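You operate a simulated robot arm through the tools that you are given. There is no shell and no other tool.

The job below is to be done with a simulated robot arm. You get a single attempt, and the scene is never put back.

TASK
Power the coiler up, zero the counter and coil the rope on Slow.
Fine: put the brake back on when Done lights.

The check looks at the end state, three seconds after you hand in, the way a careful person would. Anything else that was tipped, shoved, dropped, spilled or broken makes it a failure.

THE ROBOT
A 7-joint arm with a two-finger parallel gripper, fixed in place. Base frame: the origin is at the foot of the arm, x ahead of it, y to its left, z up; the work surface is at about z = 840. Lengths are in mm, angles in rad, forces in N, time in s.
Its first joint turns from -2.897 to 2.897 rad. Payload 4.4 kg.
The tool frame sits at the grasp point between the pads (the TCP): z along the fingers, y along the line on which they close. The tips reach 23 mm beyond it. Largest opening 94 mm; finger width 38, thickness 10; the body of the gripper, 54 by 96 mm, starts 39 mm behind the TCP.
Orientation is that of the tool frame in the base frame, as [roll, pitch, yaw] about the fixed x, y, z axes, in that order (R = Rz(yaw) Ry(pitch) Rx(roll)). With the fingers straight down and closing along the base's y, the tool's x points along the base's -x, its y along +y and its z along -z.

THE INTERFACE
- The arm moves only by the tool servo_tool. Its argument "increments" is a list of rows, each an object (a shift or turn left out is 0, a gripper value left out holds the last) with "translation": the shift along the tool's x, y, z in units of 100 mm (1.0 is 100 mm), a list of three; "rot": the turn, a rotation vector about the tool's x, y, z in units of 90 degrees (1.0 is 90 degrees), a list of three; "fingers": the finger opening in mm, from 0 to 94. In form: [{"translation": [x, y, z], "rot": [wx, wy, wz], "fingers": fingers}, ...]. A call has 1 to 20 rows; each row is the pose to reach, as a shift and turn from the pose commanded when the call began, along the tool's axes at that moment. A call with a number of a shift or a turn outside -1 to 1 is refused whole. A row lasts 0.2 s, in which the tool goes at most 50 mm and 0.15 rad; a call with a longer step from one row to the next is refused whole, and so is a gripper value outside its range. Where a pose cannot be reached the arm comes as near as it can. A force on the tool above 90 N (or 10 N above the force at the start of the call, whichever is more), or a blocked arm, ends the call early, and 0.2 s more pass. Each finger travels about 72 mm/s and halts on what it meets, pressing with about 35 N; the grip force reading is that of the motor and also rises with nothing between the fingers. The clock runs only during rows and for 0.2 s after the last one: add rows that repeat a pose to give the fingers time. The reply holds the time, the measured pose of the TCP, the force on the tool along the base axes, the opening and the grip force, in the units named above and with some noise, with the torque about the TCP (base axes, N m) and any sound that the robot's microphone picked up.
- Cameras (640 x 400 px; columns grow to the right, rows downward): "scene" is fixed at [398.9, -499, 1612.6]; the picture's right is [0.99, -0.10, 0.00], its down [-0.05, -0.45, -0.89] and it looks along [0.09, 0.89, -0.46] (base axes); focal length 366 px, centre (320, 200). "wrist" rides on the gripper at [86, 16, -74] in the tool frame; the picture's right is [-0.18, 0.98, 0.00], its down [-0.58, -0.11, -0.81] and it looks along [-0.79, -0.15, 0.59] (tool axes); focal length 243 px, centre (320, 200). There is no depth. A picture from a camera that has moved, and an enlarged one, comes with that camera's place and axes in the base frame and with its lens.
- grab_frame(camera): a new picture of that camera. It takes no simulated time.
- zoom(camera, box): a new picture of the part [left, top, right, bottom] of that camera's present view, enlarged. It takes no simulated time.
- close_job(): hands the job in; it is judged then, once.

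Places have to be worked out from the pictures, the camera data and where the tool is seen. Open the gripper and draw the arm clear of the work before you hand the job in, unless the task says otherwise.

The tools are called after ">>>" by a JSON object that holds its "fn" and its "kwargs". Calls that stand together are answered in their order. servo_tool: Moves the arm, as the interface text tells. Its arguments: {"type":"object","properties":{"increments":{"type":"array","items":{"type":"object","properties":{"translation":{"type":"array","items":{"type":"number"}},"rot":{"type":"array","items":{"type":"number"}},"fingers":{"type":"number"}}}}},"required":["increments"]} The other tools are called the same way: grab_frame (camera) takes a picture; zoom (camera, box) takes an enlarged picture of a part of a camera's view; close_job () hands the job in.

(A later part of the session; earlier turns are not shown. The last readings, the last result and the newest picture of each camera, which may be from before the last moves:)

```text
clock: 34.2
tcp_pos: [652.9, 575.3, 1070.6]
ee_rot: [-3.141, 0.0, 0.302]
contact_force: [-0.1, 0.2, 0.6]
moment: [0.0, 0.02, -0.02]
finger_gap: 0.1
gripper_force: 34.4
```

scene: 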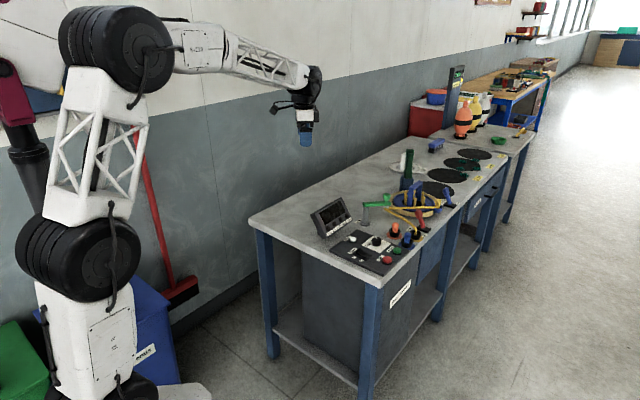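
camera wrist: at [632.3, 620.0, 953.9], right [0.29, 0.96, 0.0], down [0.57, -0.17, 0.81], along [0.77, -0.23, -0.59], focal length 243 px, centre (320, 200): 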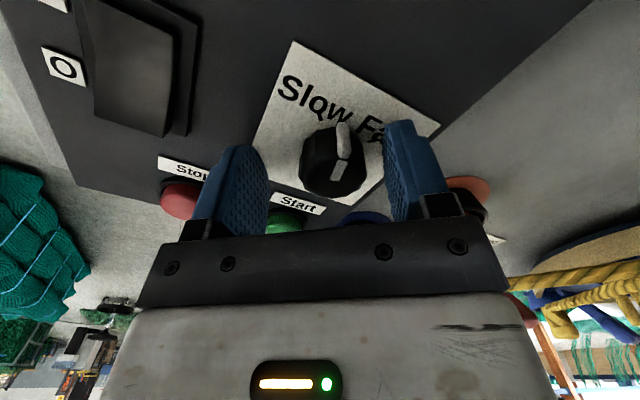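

The wrist gets all the way round. I finish the turn so the tool's x points radially outwards (yaw 0.67), then tilt the fingers outward by 45°.

>>> {"fn": "servo_tool", "kwargs": {"increments": [{"rot": [0, 0, -0.08]}, {"rot": [0, 0, -0.16]}, {"rot": [0, 0, -0.234]}, {"rot": [0, 0, -0.234]}]}}

>>> {"fn": "servo_tool", "kwargs": {"increments": [{"rot": [0, 0.08, 0]}, {"rot": [0, 0.16, 0]}, {"rot": [0, 0.24, 0]}, {"rot": [0, 0.32, 0]}, {"rot": [0, 0.4, 0]}, {"rot": [0, 0.48, 0]}, {"rot": [0, 0.5, 0]}, {"rot": [0, 0.5, 0]}]}}

>>> {"fn": "grab_frame", "kwargs": {"camera": "scene"}}

>>> {"fn": "grab_frame", "kwargs": {"camera": "wrist"}}

```text
clock: 35.2
tcp_pos: [652.6, 577.0, 1069.8]
ee_rot: [3.141, -0.002, 0.61]
contact_force: [0.3, -0.2, 0.2]
moment: [-0.01, 0.01, -0.04]
finger_gap: 0.1
gripper_force: 35.0
out of reach, approached as far as the arm can: row 3, 4
```

```text
clock: 37.0
tcp_pos: [651.5, 576.3, 1070.7]
ee_rot: [-3.141, -0.786, 0.609]
contact_force: [0.7, -0.1, -0.5]
moment: [0.0, 0.02, 0.0]
finger_gap: 0.3
gripper_force: 35.5
```

```text
taken
```

scene: 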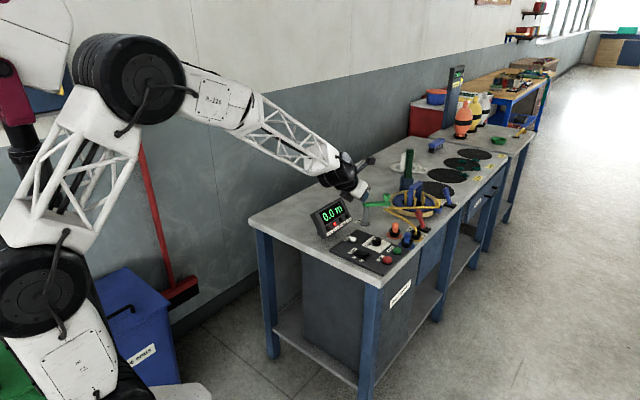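

```text
taken
camera wrist: at [668.1, 567.2, 1183.1], right [0.45, -0.88, -0.13], down [-0.87, -0.47, 0.16], along [-0.2, 0.04, -0.98], focal length 243 px, centre (320, 200)
```

wrist: 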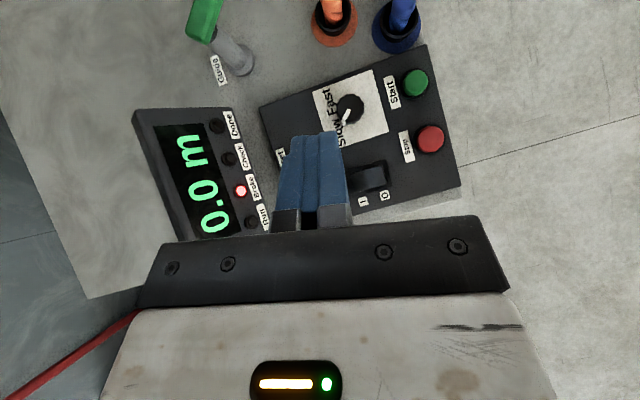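

The tilt works (yaw stops at 0.61, which is good enough). The lever lies straight out along the tool's heading, so I extend outward at this safe height and watch the reach.

>>> {"fn": "servo_tool", "kwargs": {"increments": [{"translation": [0.21, 0, 0.21]}, {"translation": [0.42, 0, 0.42]}, {"translation": [0.63, 0, 0.63]}, {"translation": [0.85, 0, 0.85]}, {"translation": [0.85, 0, 0.85]}]}}

>>> {"fn": "servo_tool", "kwargs": {"increments": [{"translation": [0.21, 0, 0.21]}, {"translation": [0.42, 0, 0.42]}, {"translation": [0.63, 0, 0.63]}, {"translation": [0.85, 0, 0.85]}, {"translation": [0.85, 0, 0.85]}]}}

>>> {"fn": "grab_frame", "kwargs": {"camera": "wrist"}}

>>> {"fn": "grab_frame", "kwargs": {"camera": "scene"}}

```text
clock: 38.2
tcp_pos: [751.3, 644.9, 1070.5]
ee_rot: [3.141, -0.786, 0.607]
contact_force: [0.0, -0.7, -0.9]
moment: [0.0, 0.01, -0.04]
finger_gap: 0.2
gripper_force: 35.3
```

```text
clock: 39.4
tcp_pos: [852.4, 712.9, 1068.9]
ee_rot: [3.139, -0.785, 0.608]
contact_force: [-0.2, 0.2, 0.4]
moment: [-0.01, -0.03, -0.01]
finger_gap: 0.2
gripper_force: 34.7
```

```text
taken
camera wrist: at [867.3, 704.2, 1182.7], right [0.45, -0.88, -0.13], down [-0.87, -0.47, 0.16], along [-0.2, 0.04, -0.98], focal length 243 px, centre (320, 200)
```

wrist: 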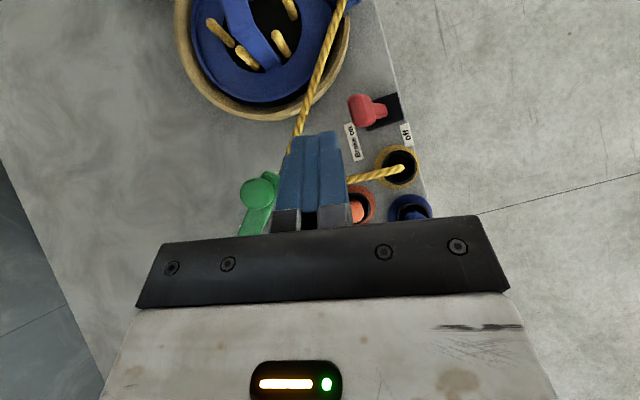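

```text
taken
```

scene: 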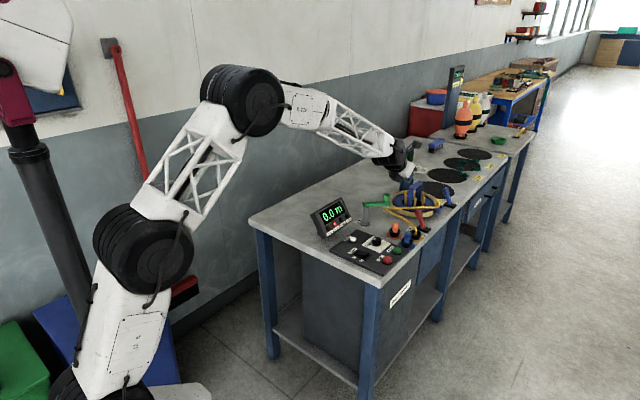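

Reach is fine so far (R = 1111). The wrist camera looks down on the lever; I zoom in to locate it precisely.

>>> {"fn": "zoom", "kwargs": {"camera": "wrist", "box": [280, 60, 440, 220]}}

>>> {"fn": "zoom", "kwargs": {"camera": "scene", "box": [380, 160, 470, 240]}}

```text
2.50 times, centred on (360, 140) of wrist
camera zoom: at [867.3, 704.2, 1182.7], right [0.45, -0.88, -0.13], down [-0.87, -0.47, 0.16], along [-0.2, 0.04, -0.98], focal length 606 px, centre (220, 350)
```

zoom: 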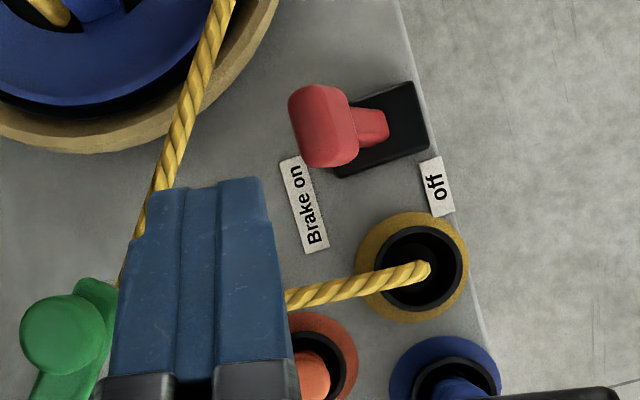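

```text
5.00 times, centred on (425, 200) of scene
camera zoom: at [398.9, -499.0, 1612.6], right [0.99, -0.1, 0.0], down [-0.05, -0.45, -0.89], along [0.09, 0.89, -0.46], focal length 1830 px, centre (-205, 200)
```

zoom: 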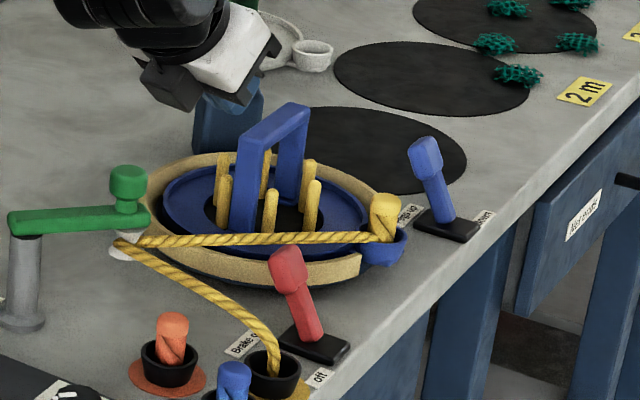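

The lever knob centre is at about (916, 722, 907) and its pivot near (938, 698). I'll straddle the knob with open fingers, so first I move above it at this height and open to 58 mm.

>>> {"fn": "servo_tool", "kwargs": {"increments": [{"translation": [0.12, 0.1, 0.12], "fingers": 30}, {"translation": [0.24, 0.2, 0.24], "fingers": 58}, {"translation": [0.356, 0.288, 0.356], "fingers": 58}, {"translation": [0.356, 0.288, 0.356], "fingers": 58}]}}

>>> {"fn": "grab_frame", "kwargs": {"camera": "wrist"}}

>>> {"fn": "zoom", "kwargs": {"camera": "scene", "box": [370, 140, 490, 240]}}

```text
clock: 40.4
tcp_pos: [909.2, 717.8, 1069.6]
ee_rot: [3.141, -0.785, 0.609]
contact_force: [0.6, -0.6, 0.4]
moment: [-0.01, -0.04, -0.04]
finger_gap: 57.9
gripper_force: 0.2
```

```text
taken
camera wrist: at [924.0, 708.6, 1183.1], right [0.45, -0.88, -0.13], down [-0.87, -0.47, 0.16], along [-0.2, 0.04, -0.98], focal length 243 px, centre (320, 200)
```

wrist: 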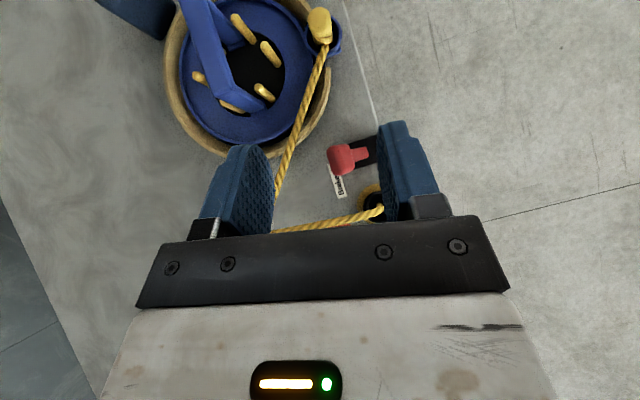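

```text
4.00 times, centred on (430, 190) of scene
camera zoom: at [398.9, -499.0, 1612.6], right [0.99, -0.1, 0.0], down [-0.05, -0.45, -0.89], along [0.09, 0.89, -0.46], focal length 1464 px, centre (-120, 240)
```

zoom: 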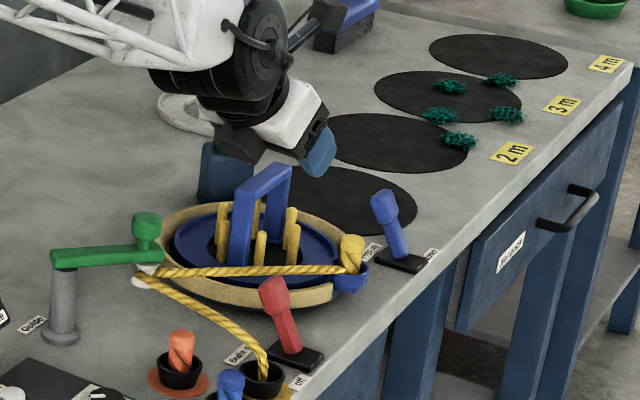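

Reach is good here too. A rope segment runs along y ≈ 775 just past the lever, so I narrow the opening to 46 mm and descend 90 mm, then check again.

>>> {"fn": "servo_tool", "kwargs": {"increments": [{"translation": [-0.17, 0, 0.15], "fingers": 46}, {"translation": [-0.34, 0, 0.31], "fingers": 46}, {"translation": [-0.5, 0, 0.46], "fingers": 46}, {"translation": [-0.665, 0.004, 0.608], "fingers": 46}, {"translation": [-0.665, 0.004, 0.608], "fingers": 46}]}}

>>> {"fn": "grab_frame", "kwargs": {"camera": "wrist"}}

>>> {"fn": "zoom", "kwargs": {"camera": "scene", "box": [370, 150, 470, 240]}}

```text
clock: 41.6
tcp_pos: [904.7, 716.2, 981.1]
ee_rot: [3.141, -0.786, 0.607]
contact_force: [0.7, 0.4, -0.4]
moment: [0.01, -0.01, 0.0]
finger_gap: 46.1
gripper_force: 0.0
```

```text
taken
camera wrist: at [920.7, 707.8, 1093.1], right [0.45, -0.88, -0.13], down [-0.87, -0.47, 0.16], along [-0.2, 0.04, -0.98], focal length 243 px, centre (320, 200)
```

wrist: 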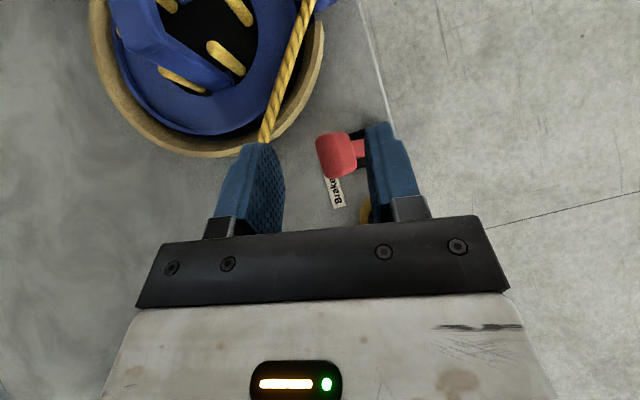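

```text
4.44 times, centred on (420, 195) of scene
camera zoom: at [398.9, -499.0, 1612.6], right [0.99, -0.1, 0.0], down [-0.05, -0.45, -0.89], along [0.09, 0.89, -0.46], focal length 1626 px, centre (-124, 222)
```

zoom: 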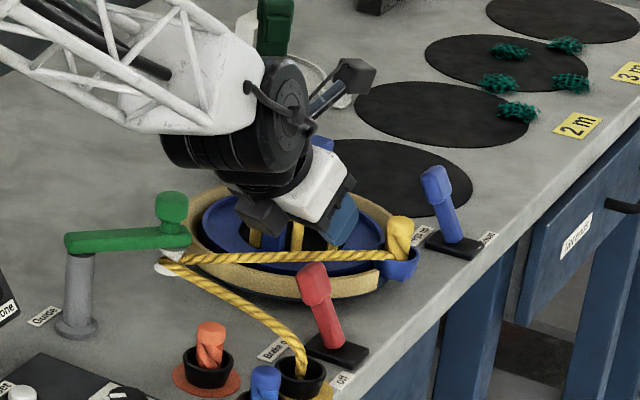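

The knob refines to about (917, 721). I shift 3.5 mm towards the lever's off side and descend the last 62 mm gradually.

>>> {"fn": "servo_tool", "kwargs": {"increments": [{"translation": [-0.1, 0.035, 0.1]}, {"translation": [-0.2, 0.035, 0.2]}, {"translation": [-0.28, 0.035, 0.28]}, {"translation": [-0.28, 0.035, 0.28]}]}}

>>> {"fn": "grab_frame", "kwargs": {"camera": "wrist"}}

>>> {"fn": "zoom", "kwargs": {"camera": "scene", "box": [370, 150, 470, 240]}}

```text
clock: 42.6
tcp_pos: [908.2, 711.6, 940.0]
ee_rot: [3.14, -0.785, 0.61]
contact_force: [-0.1, -0.1, -1.4]
moment: [0.03, -0.01, 0.03]
finger_gap: 46.1
gripper_force: 0.0
```

```text
taken
camera wrist: at [923.2, 704.7, 1052.9], right [0.45, -0.88, -0.13], down [-0.87, -0.47, 0.16], along [-0.2, 0.04, -0.98], focal length 243 px, centre (320, 200)
```

wrist: 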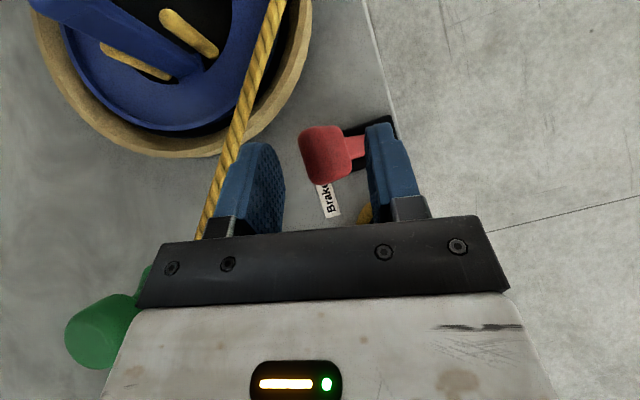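

```text
4.44 times, centred on (420, 195) of scene
camera zoom: at [398.9, -499.0, 1612.6], right [0.99, -0.1, 0.0], down [-0.05, -0.45, -0.89], along [0.09, 0.89, -0.46], focal length 1626 px, centre (-124, 222)
```

zoom: 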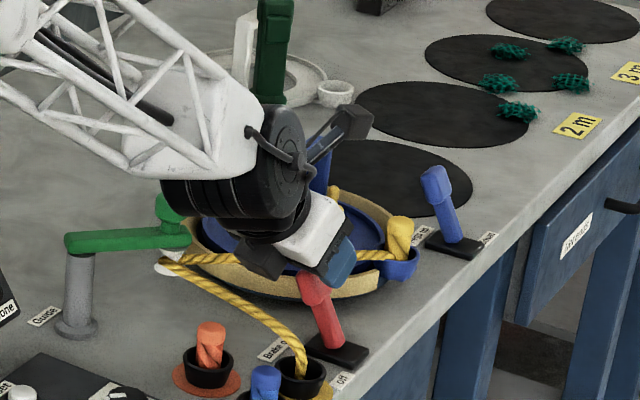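

Clearances look fine: the knob is centred between the fingers and the rope is about 14 mm from the left finger's final place. I go down the last bit.

>>> {"fn": "servo_tool", "kwargs": {"increments": [{"translation": [-0.05, 0, 0.06]}, {"translation": [-0.1, 0, 0.12]}, {"translation": [-0.148, 0, 0.189]}, {"translation": [-0.148, 0, 0.189]}]}}

>>> {"fn": "grab_frame", "kwargs": {"camera": "wrist"}}

>>> {"fn": "zoom", "kwargs": {"camera": "scene", "box": [370, 150, 470, 240]}}

```text
clock: 43.6
tcp_pos: [908.8, 715.8, 916.8]
ee_rot: [-3.141, -0.786, 0.608]
contact_force: [-0.6, -0.2, -0.3]
moment: [0.01, 0.02, -0.01]
finger_gap: 46.0
gripper_force: 0.0
```

```text
taken
camera wrist: at [924.5, 705.8, 1029.3], right [0.45, -0.88, -0.13], down [-0.87, -0.47, 0.16], along [-0.2, 0.04, -0.98], focal length 243 px, centre (320, 200)
```

wrist: 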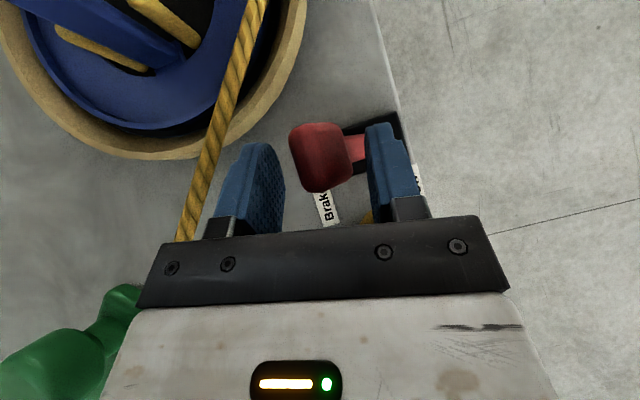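

```text
4.44 times, centred on (420, 195) of scene
camera zoom: at [398.9, -499.0, 1612.6], right [0.99, -0.1, 0.0], down [-0.05, -0.45, -0.89], along [0.09, 0.89, -0.46], focal length 1626 px, centre (-124, 222)
```

zoom: 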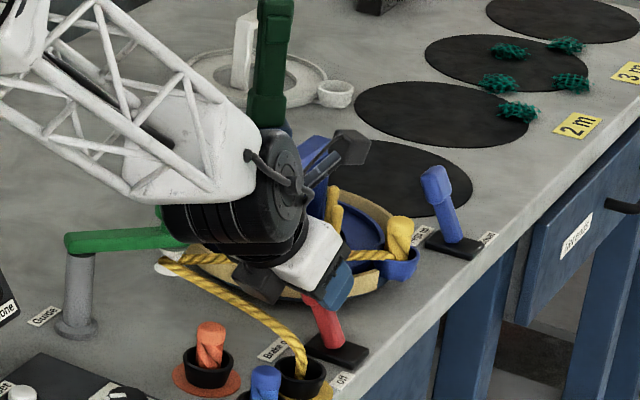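

The knob sits between the fingers with no contact. I push the lever towards off along the bench's front direction, first 45 mm.

>>> {"fn": "servo_tool", "kwargs": {"increments": [{"translation": [0.013, 0.098, 0.013]}, {"translation": [0.026, 0.196, 0.026]}, {"translation": [0.04, 0.295, 0.04]}, {"translation": [0.053, 0.393, 0.053]}, {"translation": [0.06, 0.442, 0.06]}]}}

>>> {"fn": "grab_frame", "kwargs": {"camera": "wrist"}}

```text
clock: 44.8
tcp_pos: [941.9, 683.9, 917.4]
ee_rot: [3.14, -0.786, 0.608]
contact_force: [0.4, 0.2, 0.2]
moment: [-0.01, 0.01, 0.01]
finger_gap: 46.2
gripper_force: 0.0
```

```text
taken
camera wrist: at [957.2, 674.4, 1029.6], right [0.45, -0.88, -0.13], down [-0.87, -0.47, 0.16], along [-0.2, 0.04, -0.98], focal length 243 px, centre (320, 200)
```

wrist: 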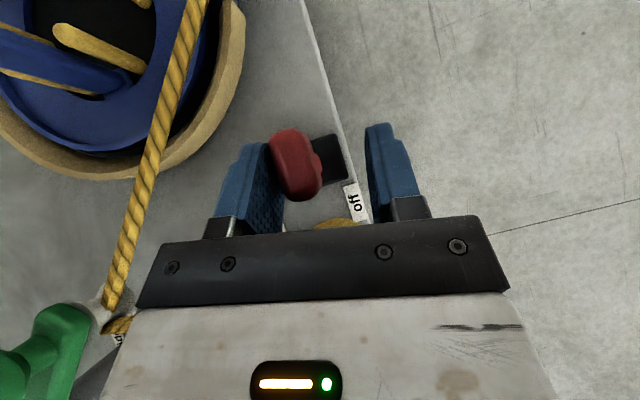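

The lever follows with almost no force and is near upright. I continue pushing another 32 mm.

>>> {"fn": "servo_tool", "kwargs": {"increments": [{"translation": [0.013, 0.098, 0.013]}, {"translation": [0.026, 0.196, 0.026]}, {"translation": [0.036, 0.265, 0.036]}, {"translation": [0.042, 0.314, 0.042]}, {"translation": [0.042, 0.314, 0.042]}]}}

>>> {"fn": "grab_frame", "kwargs": {"camera": "wrist"}}

>>> {"fn": "zoom", "kwargs": {"camera": "scene", "box": [300, 150, 470, 260]}}

```text
clock: 46.0
tcp_pos: [959.3, 665.8, 917.1]
ee_rot: [3.132, -0.786, 0.607]
contact_force: [-21.4, 8.8, 9.4]
moment: [0.41, 0.77, 0.44]
finger_gap: 54.2
gripper_force: 9.1
out of reach, approached as far as the arm can: row 4, 5
```

```text
taken
camera wrist: at [975.2, 656.7, 1030.6], right [0.45, -0.88, -0.12], down [-0.87, -0.46, 0.16], along [-0.2, 0.04, -0.98], focal length 243 px, centre (320, 200)
```

wrist: 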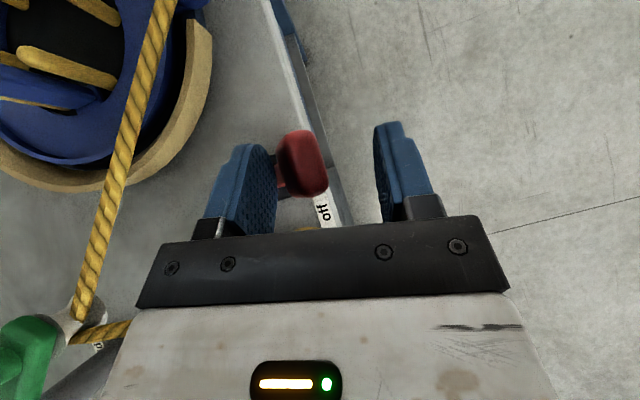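

```text
3.64 times, centred on (385, 205) of scene
camera zoom: at [398.9, -499.0, 1612.6], right [0.99, -0.1, 0.0], down [-0.05, -0.45, -0.89], along [0.09, 0.89, -0.46], focal length 1331 px, centre (84, 182)
```

zoom: 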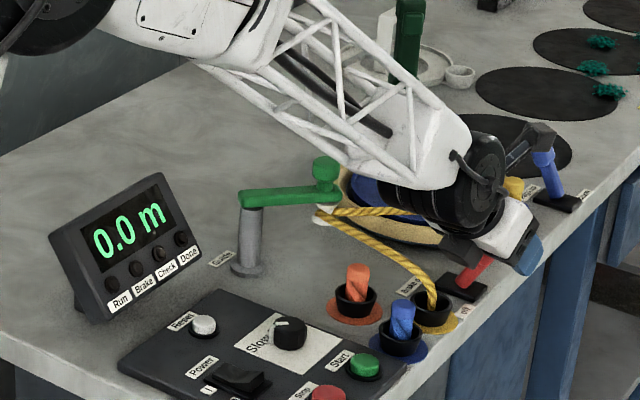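

The Brake lamp is off, so the lever is at off. I ease back off the lever and withdraw along the tool axis, up and inward.

>>> {"fn": "servo_tool", "kwargs": {"increments": [{"translation": [0, -0.06, 0], "fingers": 46}, {"translation": [0, -0.08, -0.2], "fingers": 46}, {"translation": [0, -0.08, -0.5], "fingers": 46}, {"translation": [0.1, -0.08, -0.8], "fingers": 46}, {"translation": [0.3, -0.08, -1.0], "fingers": 46}, {"translation": [0.5, -0.08, -1.0], "fingers": 46}, {"translation": [0.5, -0.08, -1.0], "fingers": 46}]}}

>>> {"fn": "grab_frame", "kwargs": {"camera": "wrist"}}

>>> {"fn": "zoom", "kwargs": {"camera": "scene", "box": [300, 150, 470, 260]}}

```text
clock: 47.6
tcp_pos: [926.6, 652.9, 1022.4]
ee_rot: [3.131, -0.787, 0.607]
contact_force: [-0.2, 0.9, -0.9]
moment: [0.03, -0.01, 0.01]
finger_gap: 46.0
gripper_force: 0.0
```

```text
taken
camera wrist: at [942.3, 644.3, 1135.3], right [0.45, -0.89, -0.12], down [-0.87, -0.46, 0.16], along [-0.2, 0.04, -0.98], focal length 243 px, centre (320, 200)
```

wrist: 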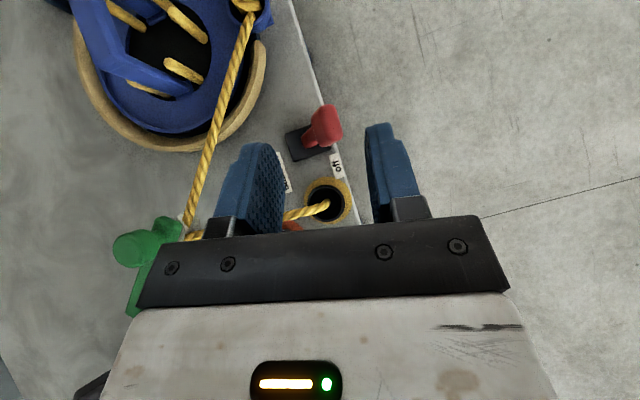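

```text
3.64 times, centred on (385, 205) of scene
camera zoom: at [398.9, -499.0, 1612.6], right [0.99, -0.1, 0.0], down [-0.05, -0.45, -0.89], along [0.09, 0.89, -0.46], focal length 1331 px, centre (84, 182)
```

zoom: 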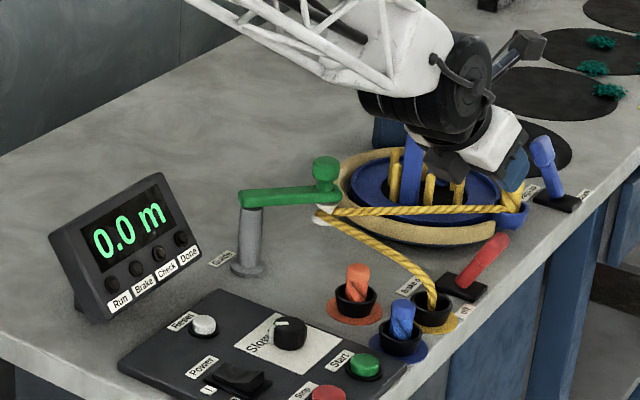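

The lever is off, with its knob now near (958, 683, 907). Next I go back over the panel, bring the tool upright, and close the fingers to press Start at about (779, 541).

>>> {"fn": "servo_tool", "kwargs": {"increments": [{"translation": [-0.16, 0.01, -0.16], "rot": [0, -0.083, 0], "fingers": 20}, {"translation": [-0.32, 0.02, -0.32], "rot": [0, -0.167, 0], "fingers": 0}, {"translation": [-0.48, 0.03, -0.48], "rot": [0, -0.25, 0], "fingers": 0}, {"translation": [-0.65, 0.04, -0.65], "rot": [0, -0.333, 0], "fingers": 0}, {"translation": [-0.8, 0.05, -0.8], "rot": [0, -0.417, 0], "fingers": 0}, {"translation": [-0.98, 0.06, -0.98], "rot": [0, -0.5, 0], "fingers": 0}, {"translation": [-0.98, 0.06, -0.98], "rot": [0, -0.5, 0], "fingers": 0}]}}

>>> {"fn": "grab_frame", "kwargs": {"camera": "wrist"}}

>>> {"fn": "zoom", "kwargs": {"camera": "scene", "box": [300, 170, 460, 280]}}

```text
clock: 49.2
tcp_pos: [755.5, 554.5, 964.6]
ee_rot: [3.098, -0.047, 0.565]
contact_force: [0.6, -0.7, 0.7]
moment: [0.0, 0.01, 0.01]
finger_gap: 0.2
gripper_force: 35.1
out of reach, approached as far as the arm can: row 1, 2, 3, 4, 5, 6, 7
```

```text
taken
camera wrist: at [831.0, 588.1, 1043.1], right [0.37, -0.93, 0.04], down [-0.6, -0.21, 0.77], along [-0.71, -0.31, -0.63], focal length 243 px, centre (320, 200)
```

wrist: 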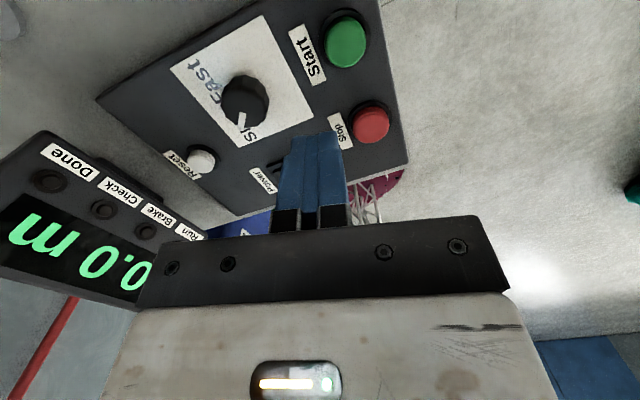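

```text
3.64 times, centred on (380, 225) of scene
camera zoom: at [398.9, -499.0, 1612.6], right [0.99, -0.1, 0.0], down [-0.05, -0.45, -0.89], along [0.09, 0.89, -0.46], focal length 1331 px, centre (102, 109)
```

zoom: 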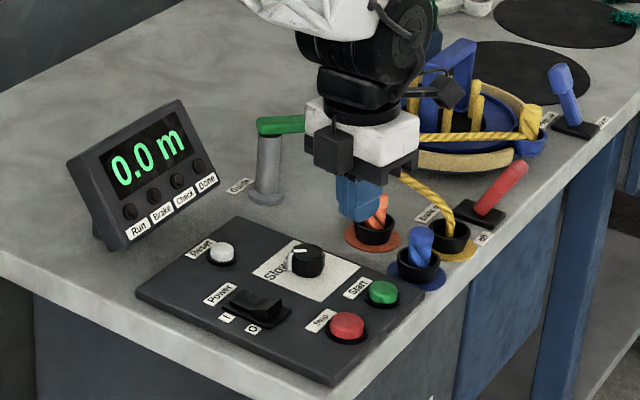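

The wrist limit pulled the tool off its commanded place: it is at (755, 554, 965), in free air. I turn it away from that limit and re-read the pose.

>>> {"fn": "servo_tool", "kwargs": {"increments": [{"rot": [0, 0, 0.08]}, {"rot": [0, 0, 0.16]}, {"rot": [0, 0, 0.24]}, {"rot": [0, 0, 0.32]}, {"rot": [0, 0, 0.32]}]}}

```text
clock: 50.4
tcp_pos: [750.8, 553.9, 966.3]
ee_rot: [3.127, -0.064, 0.061]
contact_force: [-0.1, -0.5, 0.1]
moment: [-0.01, -0.01, -0.01]
finger_gap: 0.0
gripper_force: 34.8
```

The pose is clean again at (751, 554, 966). I correct the small tilt and take a fresh look at the Start button.

>>> {"fn": "servo_tool", "kwargs": {"increments": [{"rot": [0, -0.041, 0]}, {"rot": [0, -0.041, 0]}]}}

>>> {"fn": "grab_frame", "kwargs": {"camera": "wrist"}}

>>> {"fn": "zoom", "kwargs": {"camera": "scene", "box": [340, 200, 440, 270]}}

```text
clock: 51.0
tcp_pos: [751.2, 553.9, 967.7]
ee_rot: [3.126, -0.001, 0.063]
contact_force: [-0.1, 0.0, 0.3]
moment: [0.0, 0.04, 0.02]
finger_gap: 0.0
gripper_force: 34.8
```

```text
taken
camera wrist: at [838.3, 543.9, 1041.9], right [-0.12, -0.99, 0.02], down [-0.59, 0.09, 0.8], along [-0.8, 0.09, -0.59], focal length 243 px, centre (320, 200)
```

wrist: 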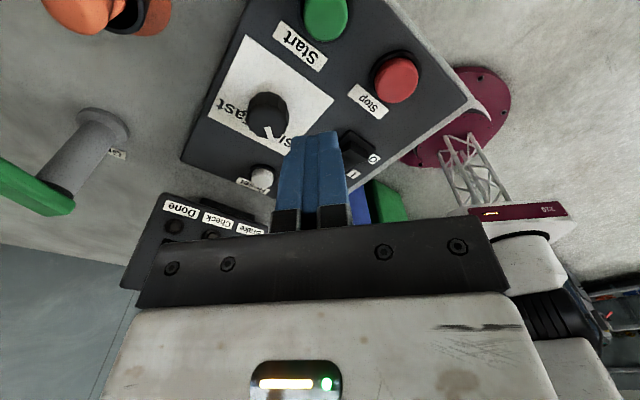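

```text
5.71 times, centred on (390, 235) of scene
camera zoom: at [398.9, -499.0, 1612.6], right [0.99, -0.1, 0.0], down [-0.05, -0.45, -0.89], along [0.09, 0.89, -0.46], focal length 2091 px, centre (-80, 0)
```

zoom: 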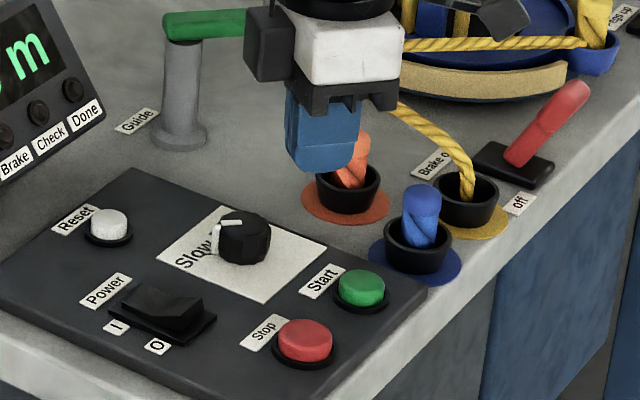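

Start is at about (781, 544). I move above it and lower to just above contact.

>>> {"fn": "servo_tool", "kwargs": {"increments": [{"translation": [0.15, 0.06, 0.1]}, {"translation": [0.29, 0.118, 0.25]}, {"translation": [0.29, 0.118, 0.5]}, {"translation": [0.29, 0.118, 0.7]}, {"translation": [0.29, 0.118, 0.78]}, {"translation": [0.29, 0.118, 0.78]}]}}

>>> {"fn": "zoom", "kwargs": {"camera": "scene", "box": [340, 200, 440, 270]}}

>>> {"fn": "grab_frame", "kwargs": {"camera": "wrist"}}

```text
clock: 52.4
tcp_pos: [781.7, 540.6, 890.9]
ee_rot: [3.125, -0.001, 0.061]
contact_force: [0.1, 0.3, 0.1]
moment: [-0.01, 0.0, 0.02]
finger_gap: 0.1
gripper_force: 34.9
```

```text
5.71 times, centred on (390, 235) of scene
camera zoom: at [398.9, -499.0, 1612.6], right [0.99, -0.1, 0.0], down [-0.05, -0.45, -0.89], along [0.09, 0.89, -0.46], focal length 2091 px, centre (-80, 0)
```

zoom: 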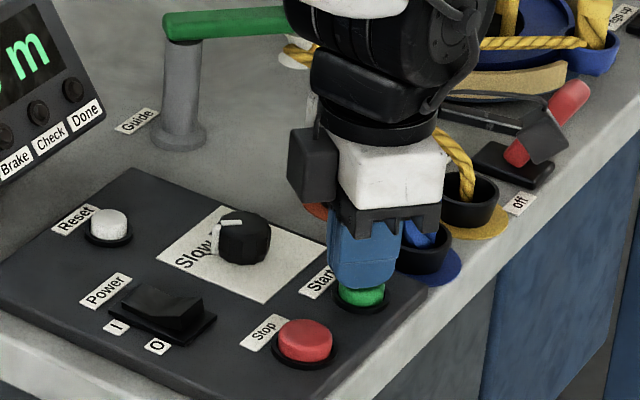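

```text
taken
camera wrist: at [867.9, 531.5, 964.5], right [-0.12, -0.99, 0.02], down [-0.59, 0.09, 0.8], along [-0.8, 0.09, -0.59], focal length 243 px, centre (320, 200)
```

wrist: 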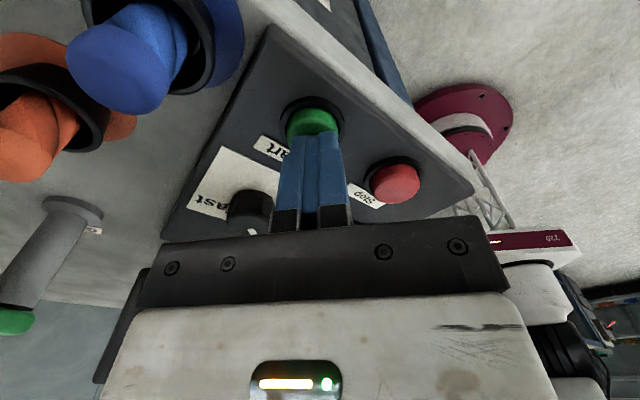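

The fingertips cover the button. I press down in 2 mm steps.

>>> {"fn": "servo_tool", "kwargs": {"increments": [{"translation": [0.02, 0, 0.03]}, {"translation": [0.02, 0, 0.05]}, {"translation": [0.02, 0, 0.07]}, {"translation": [0.02, 0, 0.09]}, {"translation": [0.02, 0, 0.105]}]}}

>>> {"fn": "zoom", "kwargs": {"camera": "scene", "box": [300, 170, 460, 280]}}

```text
clock: 53.6
tcp_pos: [782.8, 542.0, 883.0]
ee_rot: [3.126, -0.001, 0.063]
contact_force: [-1.6, -0.1, 5.5]
moment: [0.0, 0.06, -0.01]
finger_gap: 0.0
gripper_force: 35.4
heard: click
```

```text
3.64 times, centred on (380, 225) of scene
camera zoom: at [398.9, -499.0, 1612.6], right [0.99, -0.1, 0.0], down [-0.05, -0.45, -0.89], along [0.09, 0.89, -0.46], focal length 1331 px, centre (102, 109)
```

zoom: 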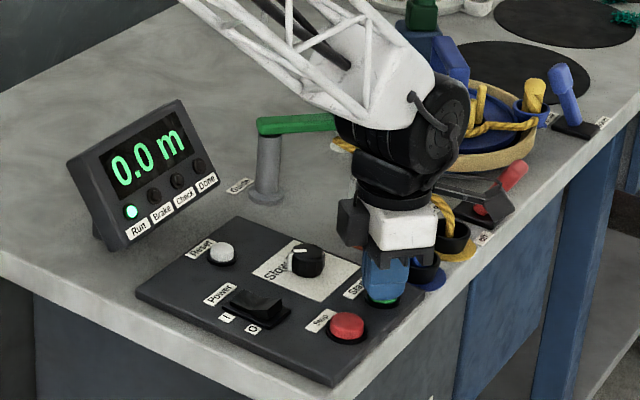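

Click heard, the Run lamp is lit and the reel is turning. I lift clear straight up.

>>> {"fn": "servo_tool", "kwargs": {"increments": [{"translation": [0, 0, -0.2]}, {"translation": [0, 0, -0.45]}, {"translation": [0, 0, -0.7]}, {"translation": [0, 0, -1.0]}, {"translation": [0, 0, -1.0]}]}}

>>> {"fn": "zoom", "kwargs": {"camera": "scene", "box": [300, 150, 470, 270]}}

```text
clock: 54.8
tcp_pos: [782.1, 543.4, 982.4]
ee_rot: [3.127, 0.002, 0.062]
contact_force: [-0.1, 0.3, -0.1]
moment: [0.02, 0.0, -0.01]
finger_gap: 0.2
gripper_force: 35.2
```

```text
3.33 times, centred on (385, 210) of scene
camera zoom: at [398.9, -499.0, 1612.6], right [0.99, -0.1, 0.0], down [-0.05, -0.45, -0.89], along [0.09, 0.89, -0.46], focal length 1220 px, centre (103, 167)
```

zoom: 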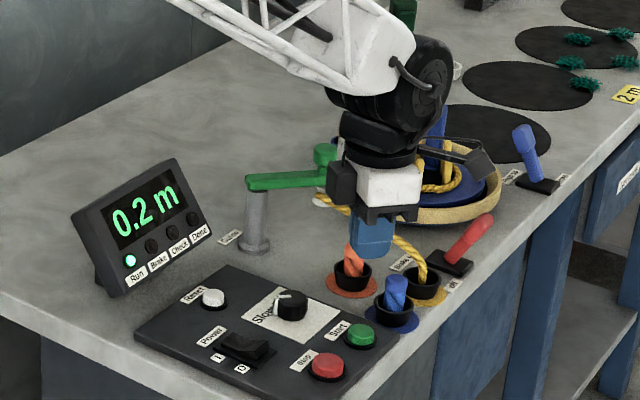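

It is running (0.2 m). Meanwhile I go up and turn back towards the lever heading, staying short of the wrist limit.

>>> {"fn": "servo_tool", "kwargs": {"increments": [{"translation": [0, 0, -0.2], "rot": [0, 0, -0.075]}, {"translation": [0, 0, -0.4], "rot": [0, 0, -0.15]}, {"translation": [0, 0, -0.6], "rot": [0, 0, -0.225]}, {"translation": [0, 0, -0.8], "rot": [0, 0, -0.29]}, {"translation": [0, 0, -0.8], "rot": [0, 0, -0.29]}]}}

>>> {"fn": "servo_tool", "kwargs": {"increments": [{"rot": [0, 0.08, 0]}, {"rot": [0, 0.16, 0]}, {"rot": [0, 0.24, 0]}, {"rot": [0, 0.32, 0]}, {"rot": [0, 0.4, 0]}, {"rot": [0, 0.48, 0]}, {"rot": [0, 0.5, 0]}, {"rot": [0, 0.5, 0]}]}}

>>> {"fn": "zoom", "kwargs": {"camera": "scene", "box": [300, 150, 470, 270]}}

```text
clock: 56.0
tcp_pos: [781.3, 548.1, 1063.4]
ee_rot: [3.119, 0.003, 0.509]
contact_force: [-0.6, -1.1, 1.6]
moment: [0.01, -0.01, -0.03]
finger_gap: 0.2
gripper_force: 35.3
out of reach, approached as far as the arm can: row 4, 5
```

```text
clock: 57.8
tcp_pos: [779.4, 547.2, 1060.2]
ee_rot: [3.12, -0.778, 0.533]
contact_force: [0.2, 0.9, 0.3]
moment: [-0.01, -0.01, 0.01]
finger_gap: 0.0
gripper_force: 34.5
```

```text
3.33 times, centred on (385, 210) of scene
camera zoom: at [398.9, -499.0, 1612.6], right [0.99, -0.1, 0.0], down [-0.05, -0.45, -0.89], along [0.09, 0.89, -0.46], focal length 1220 px, centre (103, 167)
```

zoom: 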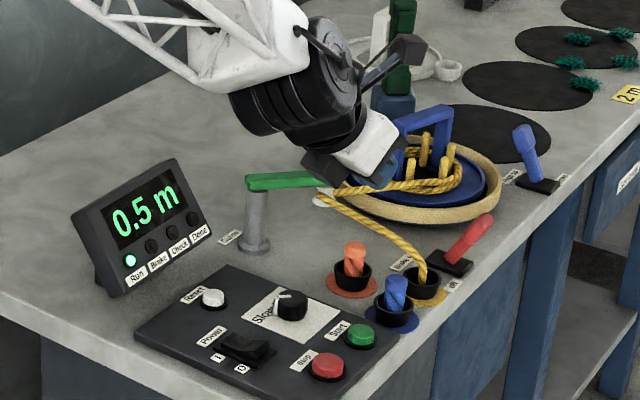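

0.5 m and counting, with the rope winding onto the pegs. I move out above the lever at a safe height and wait there.

>>> {"fn": "servo_tool", "kwargs": {"increments": [{"translation": [0.17, -0.03, 0.2], "fingers": 20}, {"translation": [0.34, -0.06, 0.4], "fingers": 42}, {"translation": [0.51, -0.1, 0.6], "fingers": 42}, {"translation": [0.68, -0.13, 0.81], "fingers": 42}, {"translation": [0.68, -0.13, 0.81], "fingers": 42}]}}

>>> {"fn": "servo_tool", "kwargs": {"increments": [{"translation": [0.17, -0.03, 0.2], "fingers": 42}, {"translation": [0.34, -0.06, 0.4], "fingers": 42}, {"translation": [0.51, -0.1, 0.6], "fingers": 42}, {"translation": [0.68, -0.13, 0.81], "fingers": 42}, {"translation": [0.68, -0.13, 0.81], "fingers": 42}]}}

>>> {"fn": "grab_frame", "kwargs": {"camera": "wrist"}}

>>> {"fn": "zoom", "kwargs": {"camera": "scene", "box": [300, 150, 470, 270]}}

```text
clock: 59.0
tcp_pos: [865.1, 611.2, 1050.7]
ee_rot: [3.121, -0.779, 0.532]
contact_force: [0.2, 0.3, -0.4]
moment: [-0.01, -0.03, 0.03]
finger_gap: 42.1
gripper_force: 0.1
```

```text
clock: 60.2
tcp_pos: [950.8, 673.5, 1041.9]
ee_rot: [3.122, -0.778, 0.534]
contact_force: [-0.5, -0.3, 0.0]
moment: [0.0, 0.02, 0.02]
finger_gap: 42.0
gripper_force: 0.0
```

```text
taken
camera wrist: at [965.2, 665.4, 1153.3], right [0.37, -0.92, -0.11], down [-0.91, -0.39, 0.16], along [-0.2, 0.04, -0.98], focal length 243 px, centre (320, 200)
```

wrist: 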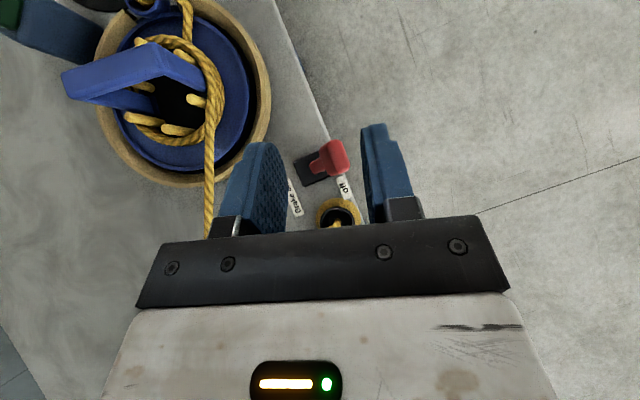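

```text
3.33 times, centred on (385, 210) of scene
camera zoom: at [398.9, -499.0, 1612.6], right [0.99, -0.1, 0.0], down [-0.05, -0.45, -0.89], along [0.09, 0.89, -0.46], focal length 1220 px, centre (103, 167)
```

zoom: 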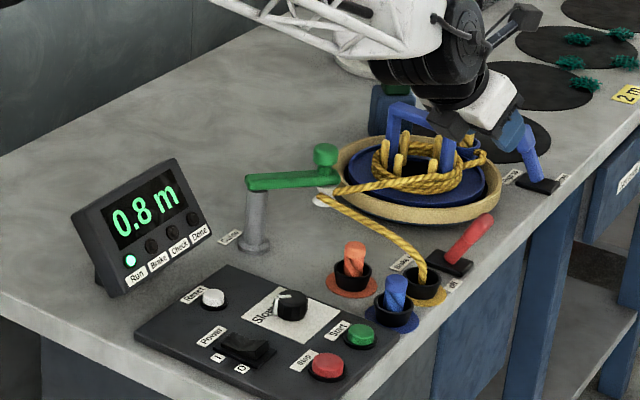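

Counter at 0.8 m, and the rope path is now farther from the lever. I hold here and wait, checking the lamps.

>>> {"fn": "servo_tool", "kwargs": {"increments": [{"fingers": 42}, {"fingers": 42}, {"fingers": 42}, {"fingers": 42}, {"fingers": 42}, {"fingers": 42}, {"fingers": 42}, {"fingers": 42}, {"fingers": 42}, {"fingers": 42}, {"fingers": 42}, {"fingers": 42}, {"fingers": 42}, {"fingers": 42}, {"fingers": 42}]}}

>>> {"fn": "zoom", "kwargs": {"camera": "scene", "box": [300, 150, 470, 270]}}

```text
clock: 63.4
tcp_pos: [947.8, 673.9, 1039.9]
ee_rot: [3.122, -0.78, 0.534]
contact_force: [0.0, -0.1, 0.3]
moment: [0.0, -0.03, -0.02]
finger_gap: 42.0
gripper_force: 0.0
```

```text
3.33 times, centred on (385, 210) of scene
camera zoom: at [398.9, -499.0, 1612.6], right [0.99, -0.1, 0.0], down [-0.05, -0.45, -0.89], along [0.09, 0.89, -0.46], focal length 1220 px, centre (103, 167)
```

zoom: 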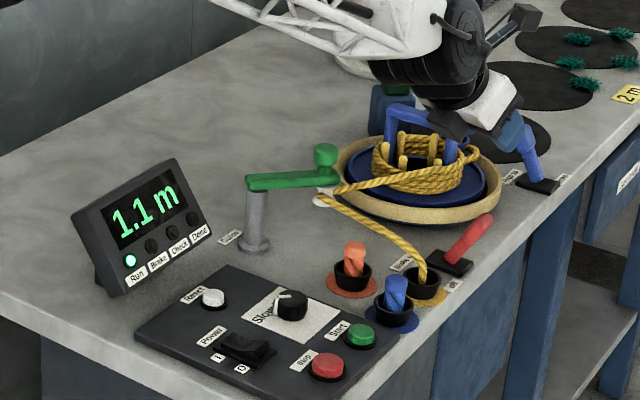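

1.1 m, all still normal. I keep waiting.

>>> {"fn": "servo_tool", "kwargs": {"increments": [{"fingers": 42}, {"fingers": 42}, {"fingers": 42}, {"fingers": 42}, {"fingers": 42}, {"fingers": 42}, {"fingers": 42}, {"fingers": 42}, {"fingers": 42}, {"fingers": 42}, {"fingers": 42}, {"fingers": 42}, {"fingers": 42}, {"fingers": 42}, {"fingers": 42}, {"fingers": 42}, {"fingers": 42}, {"fingers": 42}, {"fingers": 42}, {"fingers": 42}]}}

>>> {"fn": "zoom", "kwargs": {"camera": "scene", "box": [300, 150, 470, 270]}}

```text
clock: 67.6
tcp_pos: [949.9, 674.0, 1040.4]
ee_rot: [3.12, -0.779, 0.532]
contact_force: [-0.4, -0.4, 0.5]
moment: [-0.01, 0.0, 0.0]
finger_gap: 42.3
gripper_force: 0.0
```

```text
3.33 times, centred on (385, 210) of scene
camera zoom: at [398.9, -499.0, 1612.6], right [0.99, -0.1, 0.0], down [-0.05, -0.45, -0.89], along [0.09, 0.89, -0.46], focal length 1220 px, centre (103, 167)
```

zoom: 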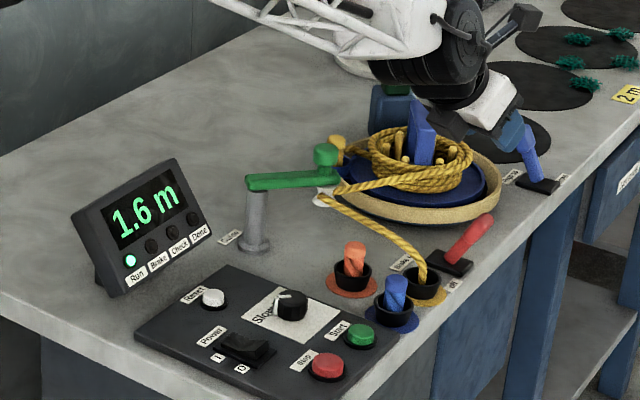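

1.6 m now, Run still lit. I wait on in shorter stretches as 2 m approaches.

>>> {"fn": "servo_tool", "kwargs": {"increments": [{"fingers": 42}, {"fingers": 42}, {"fingers": 42}, {"fingers": 42}, {"fingers": 42}, {"fingers": 42}, {"fingers": 42}, {"fingers": 42}, {"fingers": 42}, {"fingers": 42}, {"fingers": 42}, {"fingers": 42}, {"fingers": 42}, {"fingers": 42}, {"fingers": 42}]}}

>>> {"fn": "zoom", "kwargs": {"camera": "scene", "box": [300, 150, 470, 270]}}

```text
clock: 70.8
tcp_pos: [949.9, 672.9, 1039.9]
ee_rot: [3.121, -0.779, 0.533]
contact_force: [0.5, -0.5, -0.2]
moment: [-0.02, 0.0, 0.04]
finger_gap: 41.9
gripper_force: 0.1
```

```text
3.33 times, centred on (385, 210) of scene
camera zoom: at [398.9, -499.0, 1612.6], right [0.99, -0.1, 0.0], down [-0.05, -0.45, -0.89], along [0.09, 0.89, -0.46], focal length 1220 px, centre (103, 167)
```

zoom: 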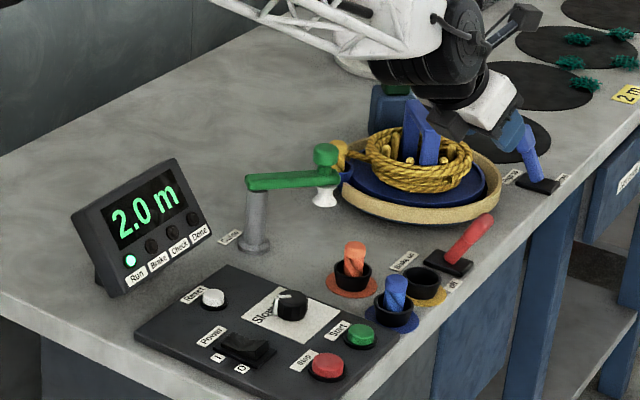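

The rope has all run onto the reel at 2.0 m; Run is still lit and Done is not yet. I wait a moment more.

>>> {"fn": "servo_tool", "kwargs": {"increments": [{"fingers": 42}, {"fingers": 42}, {"fingers": 42}]}}

>>> {"fn": "zoom", "kwargs": {"camera": "scene", "box": [300, 150, 470, 270]}}

```text
clock: 71.6
tcp_pos: [949.5, 673.4, 1040.7]
ee_rot: [3.12, -0.777, 0.531]
contact_force: [0.7, 0.0, -0.8]
moment: [-0.05, -0.02, -0.01]
finger_gap: 42.1
gripper_force: 0.1
```

```text
3.33 times, centred on (385, 210) of scene
camera zoom: at [398.9, -499.0, 1612.6], right [0.99, -0.1, 0.0], down [-0.05, -0.45, -0.89], along [0.09, 0.89, -0.46], focal length 1220 px, centre (103, 167)
```

zoom: 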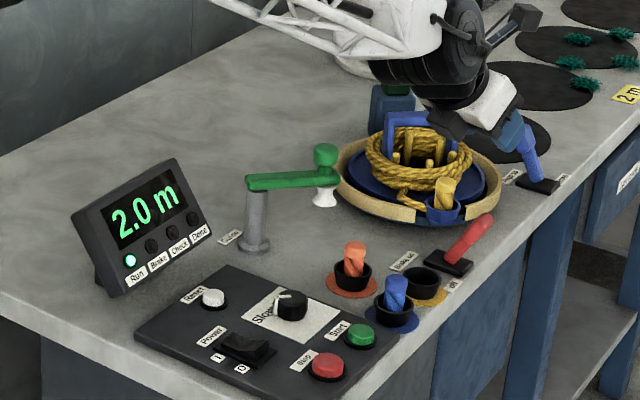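

The reel is still turning with Run lit. I wait further.

>>> {"fn": "servo_tool", "kwargs": {"increments": [{"fingers": 42}, {"fingers": 42}, {"fingers": 42}, {"fingers": 42}]}}

>>> {"fn": "zoom", "kwargs": {"camera": "scene", "box": [300, 150, 470, 270]}}

```text
clock: 72.6
tcp_pos: [949.5, 673.2, 1040.6]
ee_rot: [3.122, -0.779, 0.531]
contact_force: [0.9, -0.7, -0.2]
moment: [-0.04, -0.03, 0.01]
finger_gap: 41.9
gripper_force: 0.1
```

```text
3.33 times, centred on (385, 210) of scene
camera zoom: at [398.9, -499.0, 1612.6], right [0.99, -0.1, 0.0], down [-0.05, -0.45, -0.89], along [0.09, 0.89, -0.46], focal length 1220 px, centre (103, 167)
```

zoom: 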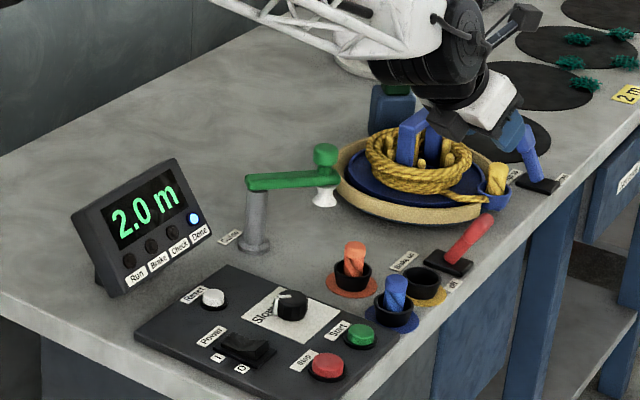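

Done is lit and Run is off at 2.0 m. I descend around the lever's knob, now at about (959, 681, 907), with a 48 mm opening.

>>> {"fn": "servo_tool", "kwargs": {"increments": [{"translation": [-0.14, -0.02, 0.142], "fingers": 48}, {"translation": [-0.28, -0.02, 0.285], "fingers": 48}, {"translation": [-0.42, -0.02, 0.427], "fingers": 48}, {"translation": [-0.56, -0.02, 0.57], "fingers": 48}, {"translation": [-0.56, -0.02, 0.57], "fingers": 48}]}}

>>> {"fn": "grab_frame", "kwargs": {"camera": "wrist"}}

>>> {"fn": "zoom", "kwargs": {"camera": "scene", "box": [370, 150, 470, 240]}}

```text
clock: 73.8
tcp_pos: [949.8, 675.7, 960.8]
ee_rot: [3.121, -0.779, 0.531]
contact_force: [0.0, -0.1, 0.0]
moment: [-0.01, -0.02, -0.02]
finger_gap: 48.0
gripper_force: 0.1
```

```text
taken
camera wrist: at [964.6, 667.0, 1072.6], right [0.37, -0.92, -0.11], down [-0.91, -0.39, 0.16], along [-0.2, 0.04, -0.98], focal length 243 px, centre (320, 200)
```

wrist: 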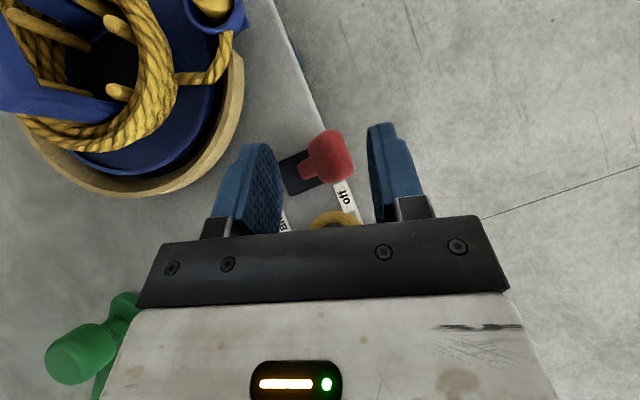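

```text
4.44 times, centred on (420, 195) of scene
camera zoom: at [398.9, -499.0, 1612.6], right [0.99, -0.1, 0.0], down [-0.05, -0.45, -0.89], along [0.09, 0.89, -0.46], focal length 1626 px, centre (-124, 222)
```

zoom: 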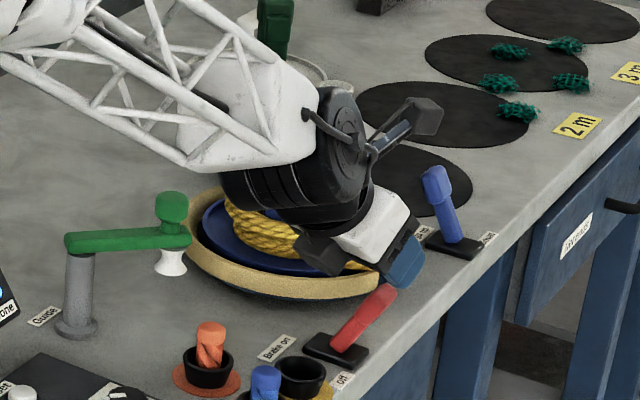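

The knob is centred between the fingers. I descend the remaining 43 mm.

>>> {"fn": "servo_tool", "kwargs": {"increments": [{"translation": [-0.1, 0, 0.1], "fingers": 48}, {"translation": [-0.2, 0, 0.2], "fingers": 48}, {"translation": [-0.302, 0, 0.306], "fingers": 48}, {"translation": [-0.302, 0, 0.306], "fingers": 48}]}}

>>> {"fn": "grab_frame", "kwargs": {"camera": "wrist"}}

>>> {"fn": "zoom", "kwargs": {"camera": "scene", "box": [370, 150, 470, 240]}}

```text
clock: 74.8
tcp_pos: [948.6, 675.9, 916.7]
ee_rot: [3.122, -0.777, 0.534]
contact_force: [0.4, 0.0, -0.9]
moment: [0.01, -0.02, 0.03]
finger_gap: 48.3
gripper_force: 0.1
```

```text
taken
camera wrist: at [964.5, 666.9, 1029.8], right [0.37, -0.92, -0.11], down [-0.91, -0.39, 0.16], along [-0.2, 0.04, -0.98], focal length 243 px, centre (320, 200)
```

wrist: 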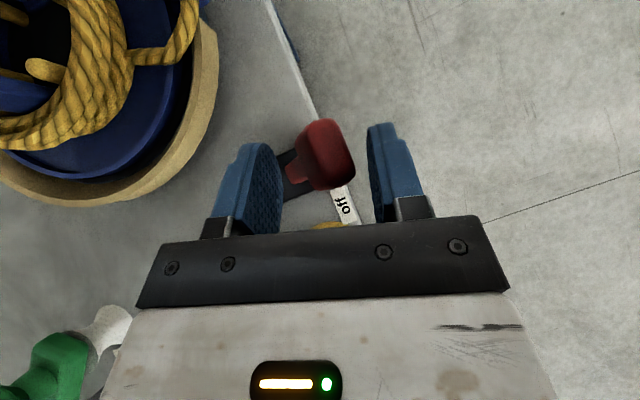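

```text
4.44 times, centred on (420, 195) of scene
camera zoom: at [398.9, -499.0, 1612.6], right [0.99, -0.1, 0.0], down [-0.05, -0.45, -0.89], along [0.09, 0.89, -0.46], focal length 1626 px, centre (-124, 222)
```

zoom: 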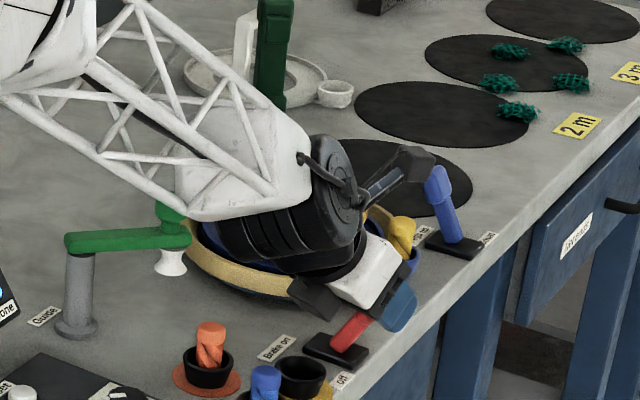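

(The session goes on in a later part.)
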